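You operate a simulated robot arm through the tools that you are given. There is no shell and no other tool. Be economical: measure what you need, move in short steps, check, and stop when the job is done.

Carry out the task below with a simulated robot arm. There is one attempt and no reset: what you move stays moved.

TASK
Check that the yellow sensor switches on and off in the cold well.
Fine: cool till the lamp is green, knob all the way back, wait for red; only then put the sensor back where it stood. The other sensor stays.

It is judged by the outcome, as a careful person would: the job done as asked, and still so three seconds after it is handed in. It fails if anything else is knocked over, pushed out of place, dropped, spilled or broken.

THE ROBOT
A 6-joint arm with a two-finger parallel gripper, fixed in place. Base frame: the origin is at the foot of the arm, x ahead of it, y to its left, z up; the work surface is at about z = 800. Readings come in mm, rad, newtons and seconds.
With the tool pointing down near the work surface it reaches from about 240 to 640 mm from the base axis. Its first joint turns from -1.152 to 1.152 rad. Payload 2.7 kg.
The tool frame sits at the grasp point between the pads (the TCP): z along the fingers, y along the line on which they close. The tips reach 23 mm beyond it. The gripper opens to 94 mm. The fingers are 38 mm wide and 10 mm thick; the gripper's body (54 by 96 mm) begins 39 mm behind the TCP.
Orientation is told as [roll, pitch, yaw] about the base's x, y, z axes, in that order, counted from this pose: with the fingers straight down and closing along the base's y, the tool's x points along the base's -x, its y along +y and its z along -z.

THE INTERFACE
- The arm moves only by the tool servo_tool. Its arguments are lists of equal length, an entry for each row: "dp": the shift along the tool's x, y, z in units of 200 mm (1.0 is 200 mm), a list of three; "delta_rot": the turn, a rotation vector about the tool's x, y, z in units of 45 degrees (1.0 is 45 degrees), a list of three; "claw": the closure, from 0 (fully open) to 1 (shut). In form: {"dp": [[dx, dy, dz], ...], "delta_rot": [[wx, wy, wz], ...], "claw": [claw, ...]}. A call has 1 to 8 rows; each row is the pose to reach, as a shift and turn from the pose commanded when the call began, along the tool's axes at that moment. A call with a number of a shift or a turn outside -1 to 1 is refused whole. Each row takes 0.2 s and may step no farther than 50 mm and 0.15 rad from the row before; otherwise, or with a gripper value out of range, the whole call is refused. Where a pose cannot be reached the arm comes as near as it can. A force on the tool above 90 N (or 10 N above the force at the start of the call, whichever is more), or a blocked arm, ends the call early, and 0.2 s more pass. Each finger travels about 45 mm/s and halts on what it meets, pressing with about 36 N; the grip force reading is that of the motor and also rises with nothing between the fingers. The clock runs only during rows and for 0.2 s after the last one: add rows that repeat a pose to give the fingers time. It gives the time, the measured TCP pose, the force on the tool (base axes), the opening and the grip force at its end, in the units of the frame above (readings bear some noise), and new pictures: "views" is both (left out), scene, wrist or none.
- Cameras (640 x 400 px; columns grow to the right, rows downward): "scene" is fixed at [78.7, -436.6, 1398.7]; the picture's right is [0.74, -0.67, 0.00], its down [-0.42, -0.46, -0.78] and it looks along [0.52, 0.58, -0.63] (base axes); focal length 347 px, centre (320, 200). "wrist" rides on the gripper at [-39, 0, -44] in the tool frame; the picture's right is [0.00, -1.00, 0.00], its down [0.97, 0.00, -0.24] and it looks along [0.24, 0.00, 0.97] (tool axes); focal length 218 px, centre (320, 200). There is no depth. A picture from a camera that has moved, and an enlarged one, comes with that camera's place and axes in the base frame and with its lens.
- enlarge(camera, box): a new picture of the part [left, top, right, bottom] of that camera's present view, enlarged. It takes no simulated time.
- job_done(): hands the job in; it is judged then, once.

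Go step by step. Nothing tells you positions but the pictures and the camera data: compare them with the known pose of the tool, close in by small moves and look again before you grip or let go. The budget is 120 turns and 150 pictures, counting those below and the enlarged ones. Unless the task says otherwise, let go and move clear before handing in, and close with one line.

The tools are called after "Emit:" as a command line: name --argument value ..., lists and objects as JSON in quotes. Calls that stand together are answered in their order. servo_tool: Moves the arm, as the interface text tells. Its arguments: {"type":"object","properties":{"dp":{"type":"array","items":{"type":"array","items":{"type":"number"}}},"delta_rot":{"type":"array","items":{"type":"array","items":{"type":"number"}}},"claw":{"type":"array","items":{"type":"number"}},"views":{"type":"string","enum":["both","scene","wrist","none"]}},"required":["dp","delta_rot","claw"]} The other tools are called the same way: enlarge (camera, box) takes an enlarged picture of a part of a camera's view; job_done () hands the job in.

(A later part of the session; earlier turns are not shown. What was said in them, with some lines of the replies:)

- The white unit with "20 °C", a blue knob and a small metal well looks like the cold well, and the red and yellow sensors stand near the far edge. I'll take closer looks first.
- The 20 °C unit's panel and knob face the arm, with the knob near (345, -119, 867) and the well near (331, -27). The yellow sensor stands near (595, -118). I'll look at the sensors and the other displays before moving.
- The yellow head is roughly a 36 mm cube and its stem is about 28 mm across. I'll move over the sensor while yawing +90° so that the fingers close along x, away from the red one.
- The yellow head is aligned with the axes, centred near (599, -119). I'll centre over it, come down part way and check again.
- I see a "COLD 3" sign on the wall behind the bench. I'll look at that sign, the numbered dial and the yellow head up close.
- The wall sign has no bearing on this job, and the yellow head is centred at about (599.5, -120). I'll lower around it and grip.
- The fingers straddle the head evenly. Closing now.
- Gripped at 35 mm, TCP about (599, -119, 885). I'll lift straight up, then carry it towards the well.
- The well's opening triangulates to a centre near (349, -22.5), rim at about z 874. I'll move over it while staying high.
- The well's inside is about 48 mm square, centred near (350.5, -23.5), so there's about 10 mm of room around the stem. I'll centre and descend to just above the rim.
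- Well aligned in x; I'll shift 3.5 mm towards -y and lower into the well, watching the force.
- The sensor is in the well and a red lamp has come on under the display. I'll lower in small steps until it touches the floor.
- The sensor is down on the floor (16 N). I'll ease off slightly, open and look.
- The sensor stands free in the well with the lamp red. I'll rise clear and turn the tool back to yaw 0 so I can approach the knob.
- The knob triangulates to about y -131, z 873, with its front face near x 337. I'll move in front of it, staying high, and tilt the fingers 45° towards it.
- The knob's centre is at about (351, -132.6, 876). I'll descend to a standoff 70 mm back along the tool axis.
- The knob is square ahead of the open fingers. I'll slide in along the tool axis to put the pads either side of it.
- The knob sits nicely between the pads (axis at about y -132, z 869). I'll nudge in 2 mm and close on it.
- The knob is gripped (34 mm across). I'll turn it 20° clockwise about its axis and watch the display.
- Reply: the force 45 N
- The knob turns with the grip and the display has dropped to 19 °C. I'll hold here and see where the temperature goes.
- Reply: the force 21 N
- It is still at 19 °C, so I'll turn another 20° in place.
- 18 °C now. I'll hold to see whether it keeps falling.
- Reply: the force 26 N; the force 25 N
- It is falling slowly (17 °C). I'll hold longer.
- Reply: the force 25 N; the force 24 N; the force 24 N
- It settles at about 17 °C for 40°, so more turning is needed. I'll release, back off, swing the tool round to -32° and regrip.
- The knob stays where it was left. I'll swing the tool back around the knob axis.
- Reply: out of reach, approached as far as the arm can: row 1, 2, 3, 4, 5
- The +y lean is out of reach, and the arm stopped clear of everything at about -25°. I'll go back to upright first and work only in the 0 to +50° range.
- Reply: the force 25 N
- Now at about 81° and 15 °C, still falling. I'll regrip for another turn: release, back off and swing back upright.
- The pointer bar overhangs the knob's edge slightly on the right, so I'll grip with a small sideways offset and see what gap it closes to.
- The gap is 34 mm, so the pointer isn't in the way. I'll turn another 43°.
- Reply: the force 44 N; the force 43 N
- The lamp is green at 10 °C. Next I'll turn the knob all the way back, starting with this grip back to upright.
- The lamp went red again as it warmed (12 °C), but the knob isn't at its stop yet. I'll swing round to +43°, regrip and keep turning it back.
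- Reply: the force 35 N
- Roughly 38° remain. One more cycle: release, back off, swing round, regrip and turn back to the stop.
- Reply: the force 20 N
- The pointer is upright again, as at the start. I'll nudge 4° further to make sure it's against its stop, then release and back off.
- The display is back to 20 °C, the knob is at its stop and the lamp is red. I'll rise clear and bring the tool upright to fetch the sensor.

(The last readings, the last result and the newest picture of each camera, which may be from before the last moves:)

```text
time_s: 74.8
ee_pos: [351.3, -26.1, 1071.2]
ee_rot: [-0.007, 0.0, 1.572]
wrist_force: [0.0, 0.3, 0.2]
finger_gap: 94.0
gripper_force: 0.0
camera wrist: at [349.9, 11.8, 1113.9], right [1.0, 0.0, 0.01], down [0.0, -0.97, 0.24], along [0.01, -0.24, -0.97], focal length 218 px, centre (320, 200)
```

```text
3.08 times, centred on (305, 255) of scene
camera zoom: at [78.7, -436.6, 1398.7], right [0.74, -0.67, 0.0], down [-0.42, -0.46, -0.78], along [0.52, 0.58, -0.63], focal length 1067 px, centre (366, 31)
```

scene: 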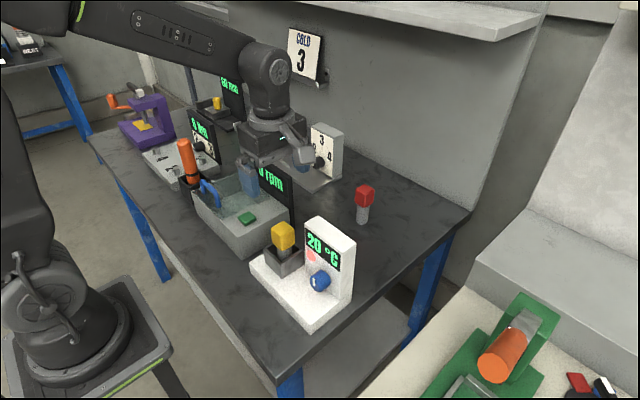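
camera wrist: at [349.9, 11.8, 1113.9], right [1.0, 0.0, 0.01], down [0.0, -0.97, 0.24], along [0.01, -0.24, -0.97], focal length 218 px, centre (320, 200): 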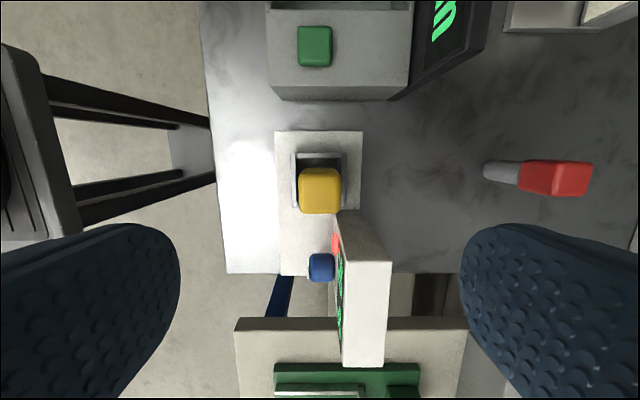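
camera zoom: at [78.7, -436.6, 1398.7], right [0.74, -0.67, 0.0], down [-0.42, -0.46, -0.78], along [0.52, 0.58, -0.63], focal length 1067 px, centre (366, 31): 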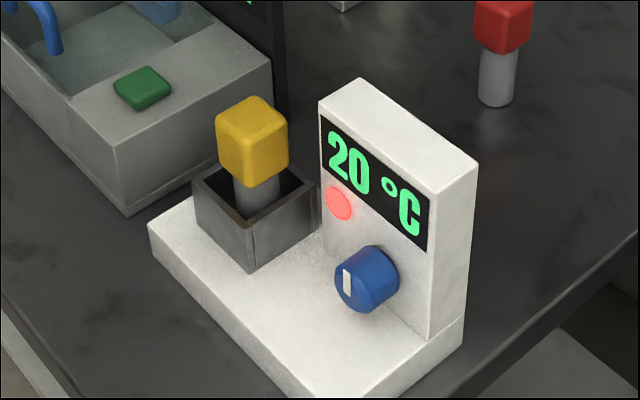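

The sensor stands undisturbed in the well. I'll descend over its head to the earlier grip height and close.

Emit:
servo_tool --dp '[[0.0075, 0, 0.2], [0.0075, 0, 0.4], [0.0075, 0, 0.55], [0.0075, 0, 0.65], [0.0075, 0, 0.752], [0.0075, 0, 0.752]]' --delta_rot '[[0, -0.009, 0], [0, -0.009, 0], [0, -0.009, 0], [0, -0.009, 0], [0, -0.009, 0], [0, -0.009, 0]]' --claw '[0, 0, 0, 0, 0, 0]' --views "wrist"

```text
time_s: 76.2
ee_pos: [350.4, -27.8, 921.0]
ee_rot: [-0.009, -0.01, 1.571]
wrist_force: [0.3, -1.3, 0.2]
finger_gap: 93.8
gripper_force: 0.1
camera wrist: at [350.3, 9.8, 965.2], right [1.0, 0.0, 0.01], down [0.0, -0.97, 0.23], along [0.01, -0.23, -0.97], focal length 218 px, centre (320, 200)
```

wrist: 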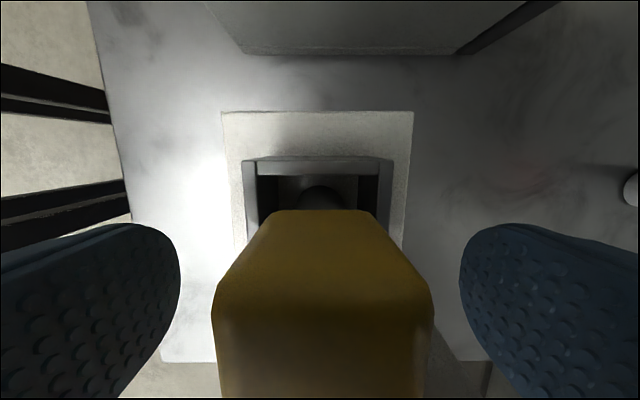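

I'm about 2.5 mm off in y compared with the release pose, and tilted a touch. I'll correct both, then grip.

Emit:
servo_tool --dp '[[-0.0125, -0.002, 0], [-0.0125, -0.002, 0], [-0.0125, -0.002, 0], [-0.0125, -0.002, 0], [-0.0125, -0.002, 0], [-0.0125, -0.002, 0], [-0.0125, -0.002, 0]]' --delta_rot '[[-0.0115, 0.012, 0], [-0.0115, 0.012, 0], [-0.0115, 0.012, 0], [-0.0115, 0.012, 0], [-0.0115, 0.012, 0], [-0.0115, 0.012, 0], [-0.0115, 0.012, 0]]' --claw '[0, 0, 0.5, 0.7, 0.8, 0.8, 0.8]' --views "wrist"

```text
time_s: 77.8
ee_pos: [351.3, -26.8, 921.7]
ee_rot: [0.002, -0.001, 1.571]
wrist_force: [0.4, -0.4, 0.4]
finger_gap: 35.9
gripper_force: 36.0
camera wrist: at [351.7, 12.3, 965.2], right [1.0, 0.0, 0.0], down [0.0, -0.97, 0.24], along [0.0, -0.24, -0.97], focal length 218 px, centre (320, 200)
```

wrist: 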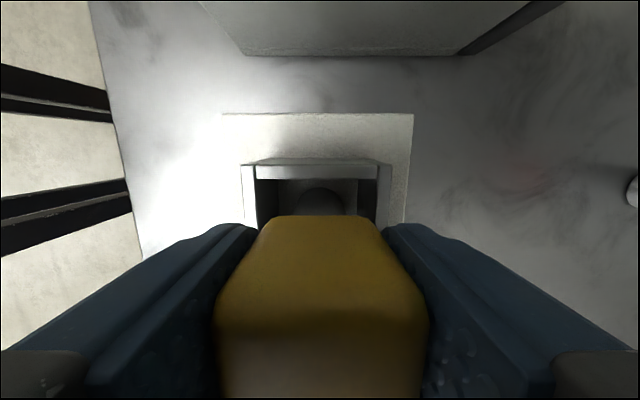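

Gripped. I'll lift straight out and carry it back towards its spot; the camera reference for that is x 599.6, y -80.9.

Emit:
servo_tool --dp '[[0, 0, -0.1], [0, 0, -0.3], [0, 0, -0.5], [0, 0, -0.75], [0.05, -0.2, -0.75], [0.12, -0.42, -0.75], [0.2, -0.64, -0.75], [0.28, -0.86, -0.75]]' --delta_rot '[[0, 0, 0], [0, 0, 0], [0, 0, 0], [0, 0, 0], [0, 0, 0], [0, 0, 0], [0, 0, 0], [0, 0, 0]]' --claw '[0.8, 0.8, 0.8, 0.8, 0.8, 0.8, 0.8, 0.8]' --views "none"

Emit:
servo_tool --dp '[[0.06, -0.13, 0], [0.12, -0.26, 0], [0.186, -0.38, 0], [0.186, -0.38, 0.2], [0.186, -0.38, 0.4], [0.186, -0.38, 0.4]]' --delta_rot '[[0, 0, 0], [0, 0, 0], [0, 0, 0], [0, 0, 0], [0, 0, 0], [0, 0, 0]]' --claw '[0.8, 0.8, 0.8, 0.8, 0.8, 0.8]'

Emit:
enlarge --camera "scene" --box '[240, 170, 430, 340]'

```text
time_s: 79.6
ee_pos: [524.4, -79.2, 1067.1]
ee_rot: [0.005, 0.001, 1.569]
wrist_force: [0.4, -0.3, -0.4]
finger_gap: 35.6
gripper_force: 36.1
```

```text
time_s: 81.0
ee_pos: [601.1, -120.8, 985.7]
ee_rot: [0.003, 0.0, 1.572]
wrist_force: [0.1, -0.7, -0.2]
finger_gap: 35.7
gripper_force: 36.1
camera wrist: at [601.0, -81.6, 1030.8], right [1.0, 0.0, 0.0], down [0.0, -0.97, 0.24], along [0.0, -0.24, -0.97], focal length 218 px, centre (320, 200)
```

scene: 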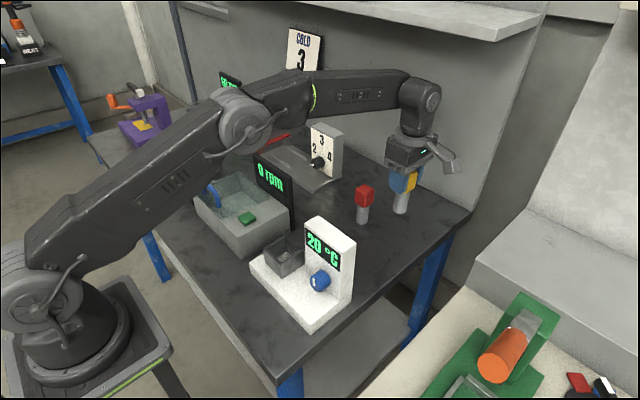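
wrist: 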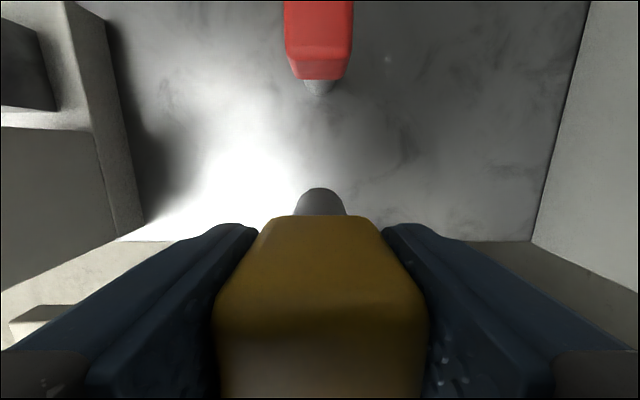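

```text
2.35 times, centred on (335, 255) of scene
camera zoom: at [78.8, -436.6, 1398.7], right [0.74, -0.67, 0.0], down [-0.42, -0.46, -0.78], along [0.52, 0.58, -0.63], focal length 816 px, centre (285, 71)
```

zoom: 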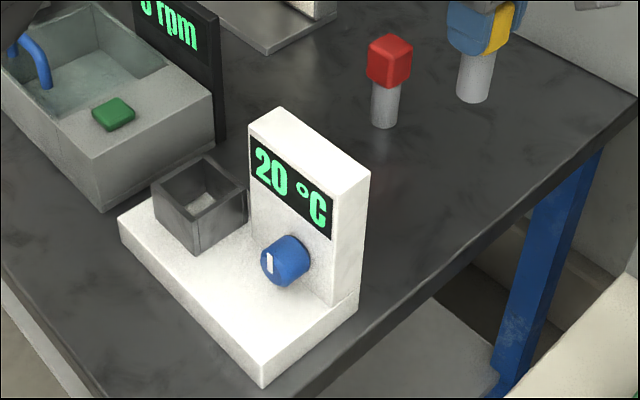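

Over the spot, and the unit and red sensor are unmoved. I'll trim about 1 mm and lower most of the way.

Emit:
servo_tool --dp '[[-0.0035, 0.007, 0.12], [-0.0035, 0.007, 0.26], [-0.0035, 0.007, 0.4], [-0.0035, 0.007, 0.475], [-0.0035, 0.007, 0.475]]' --delta_rot '[[0, 0, 0], [0, 0, 0], [0, 0, 0], [0, 0, 0], [0, 0, 0]]' --claw '[0.8, 0.8, 0.8, 0.8, 0.8]' --views "wrist"

```text
time_s: 82.2
ee_pos: [598.5, -118.8, 892.8]
ee_rot: [0.0, 0.001, 1.572]
wrist_force: [0.4, 0.2, -0.2]
finger_gap: 35.5
gripper_force: 36.1
camera wrist: at [599.1, -79.3, 936.6], right [1.0, 0.0, 0.0], down [0.0, -0.97, 0.24], along [0.0, -0.24, -0.97], focal length 218 px, centre (320, 200)
```

wrist: 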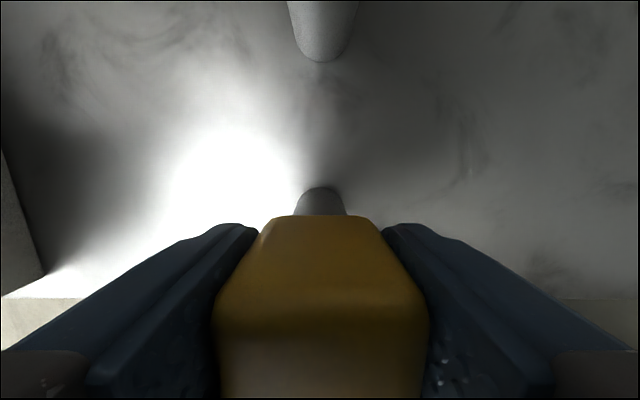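

Emit:
servo_tool --dp '[[0.005, -0.002, 0.015], [0.005, -0.002, 0.03], [0.005, -0.002, 0.036], [0.005, -0.002, 0.036]]' --delta_rot '[[0, 0, 0], [0, 0, 0], [0, 0, 0], [0, 0, 0]]' --claw '[0.8, 0.8, 0.8, 0.8]'

Emit:
enlarge --camera "scene" --box '[340, 170, 425, 255]'

```text
time_s: 83.2
ee_pos: [599.0, -119.8, 886.7]
ee_rot: [0.002, 0.0, 1.572]
wrist_force: [0.3, -0.4, -0.7]
finger_gap: 35.6
gripper_force: 35.9
camera wrist: at [599.2, -80.0, 930.0], right [1.0, 0.0, 0.0], down [0.0, -0.97, 0.24], along [0.0, -0.24, -0.97], focal length 218 px, centre (320, 200)
```

scene: 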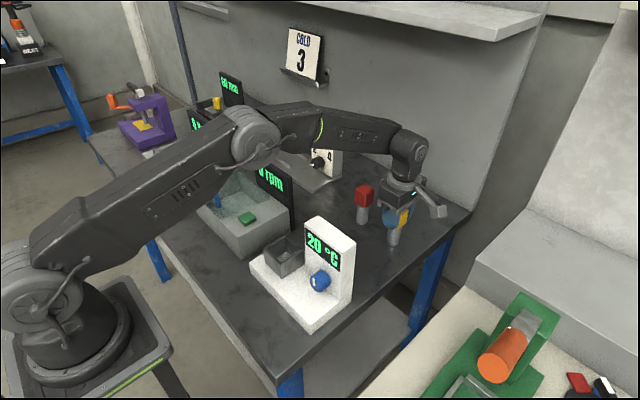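
wrist: 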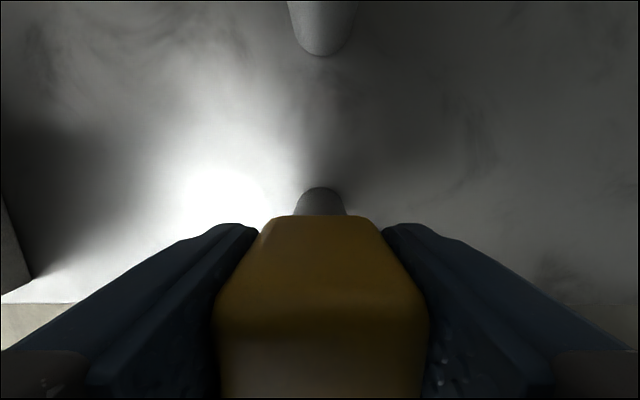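

```text
4.71 times, centred on (382, 212) of scene
camera zoom: at [78.8, -436.6, 1398.7], right [0.74, -0.67, 0.0], down [-0.42, -0.46, -0.78], along [0.52, 0.58, -0.63], focal length 1631 px, centre (26, 141)
```

zoom: 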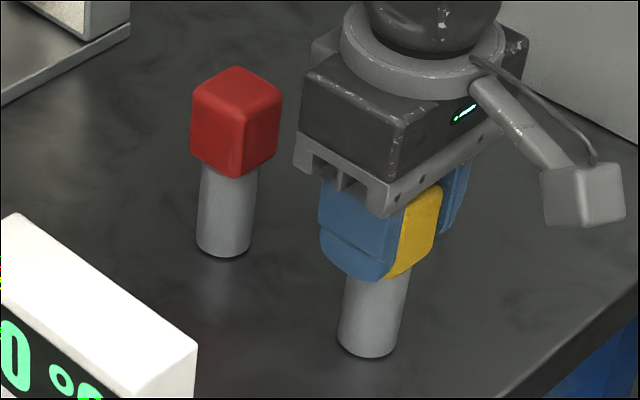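

The stem's base is within about 1 mm of its original place. I'll lower the last millimetres until it touches.

Emit:
servo_tool --dp '[[0, -0.003, 0.007], [0, -0.003, 0.012], [0, -0.003, 0.012]]' --delta_rot '[[0, 0, 0], [0, 0, 0], [0, 0, 0]]' --claw '[0.8, 0.8, 0.8]' --views "none"

```text
time_s: 84.0
ee_pos: [600.4, -119.4, 886.8]
ee_rot: [0.003, 0.001, 1.571]
wrist_force: [-5.1, 2.1, 16.7]
finger_gap: 35.5
gripper_force: 36.0
```

Contact (17 N). I'll ease off slightly, open, and rise clear.

Emit:
servo_tool --dp '[[0, 0, -0.007], [0, 0, -0.007], [0, 0, -0.007], [0, 0, -0.007], [0, 0, -0.007], [0, 0, -0.007]]' --delta_rot '[[0, 0, 0], [0, 0, 0], [0, 0, 0], [0, 0, 0], [0, 0, 0], [0, 0, 0]]' --claw '[0.8, 0.4, 0.2, 0, 0, 0]' --views "wrist"

Emit:
servo_tool --dp '[[0, 0, -0.1], [0, 0, -0.25], [0, 0, -0.45], [0, 0, -0.65], [0, 0, -0.8], [0, 0.1, -0.8], [0, 0.25, -0.8], [0, 0.4, -0.8]]' --delta_rot '[[0, 0, 0], [0, 0, 0], [0, 0, 0], [0, 0, 0], [0, 0, 0], [0, 0, 0], [0, 0, 0], [0, 0, 0]]' --claw '[0, 0, 0, 0, 0, 0, 0, 0]'

Emit:
enlarge --camera "scene" --box '[340, 170, 425, 255]'

Emit:
enlarge --camera "scene" --box '[240, 170, 430, 340]'

```text
time_s: 85.4
ee_pos: [600.3, -119.8, 885.3]
ee_rot: [0.003, -0.001, 1.57]
wrist_force: [0.6, 0.3, -0.5]
finger_gap: 93.8
gripper_force: 0.1
camera wrist: at [599.8, -80.2, 929.4], right [1.0, 0.0, 0.0], down [0.0, -0.97, 0.24], along [0.0, -0.24, -0.97], focal length 218 px, centre (320, 200)
```

wrist: 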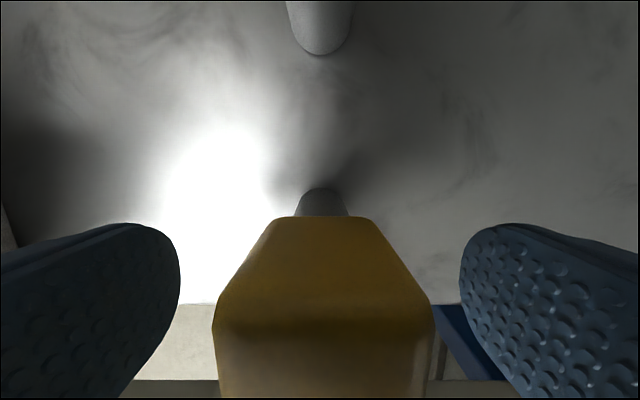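

```text
time_s: 87.2
ee_pos: [518.9, -121.0, 1045.9]
ee_rot: [0.004, 0.001, 1.571]
wrist_force: [-0.3, 0.3, 0.1]
finger_gap: 94.1
gripper_force: 0.1
camera wrist: at [519.3, -83.1, 1089.8], right [1.0, 0.0, 0.0], down [0.0, -0.97, 0.24], along [0.0, -0.24, -0.97], focal length 218 px, centre (320, 200)
```

scene: 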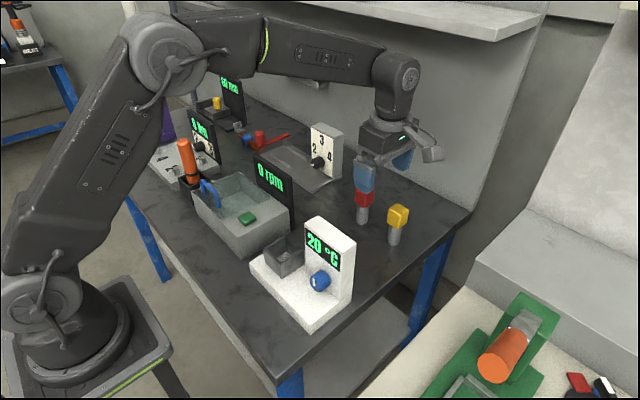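
wrist: 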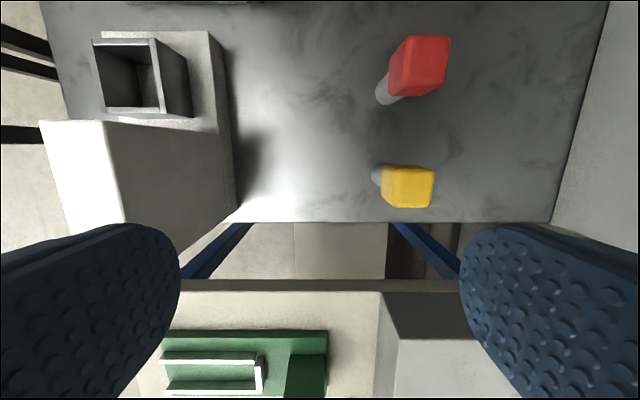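

```text
4.71 times, centred on (382, 212) of scene
camera zoom: at [78.8, -436.6, 1398.7], right [0.74, -0.67, 0.0], down [-0.42, -0.46, -0.78], along [0.52, 0.58, -0.63], focal length 1631 px, centre (26, 141)
```

zoom: 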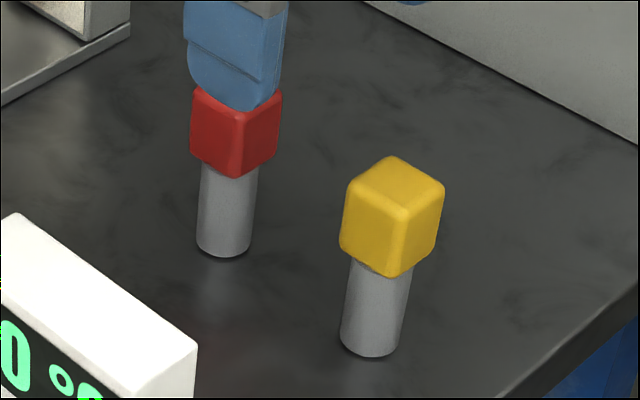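

```text
2.35 times, centred on (335, 255) of scene
camera zoom: at [78.8, -436.6, 1398.7], right [0.74, -0.67, 0.0], down [-0.42, -0.46, -0.78], along [0.52, 0.58, -0.63], focal length 816 px, centre (285, 71)
```

zoom: 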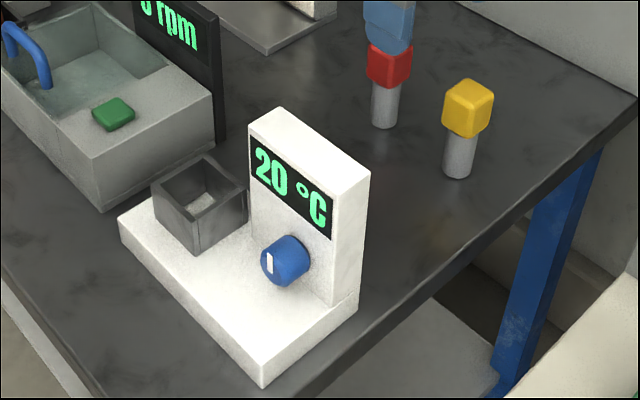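

The yellow sensor stands exactly where it was at the start. The knob is at its stop with 20 °C showing, the red sensor is untouched and the gripper is clear, so I'm handing in.

Emit:
job_done

```text
The job is handed in.
```

The yellow sensor switches as it should: in the cold well the lamp was green at 10 °C. It was red again by 12 °C as I turned the knob back, and stayed red to 20 °C with the knob at its stop. Only then did I put the sensor back where it stood, and I left the red sensor alone.
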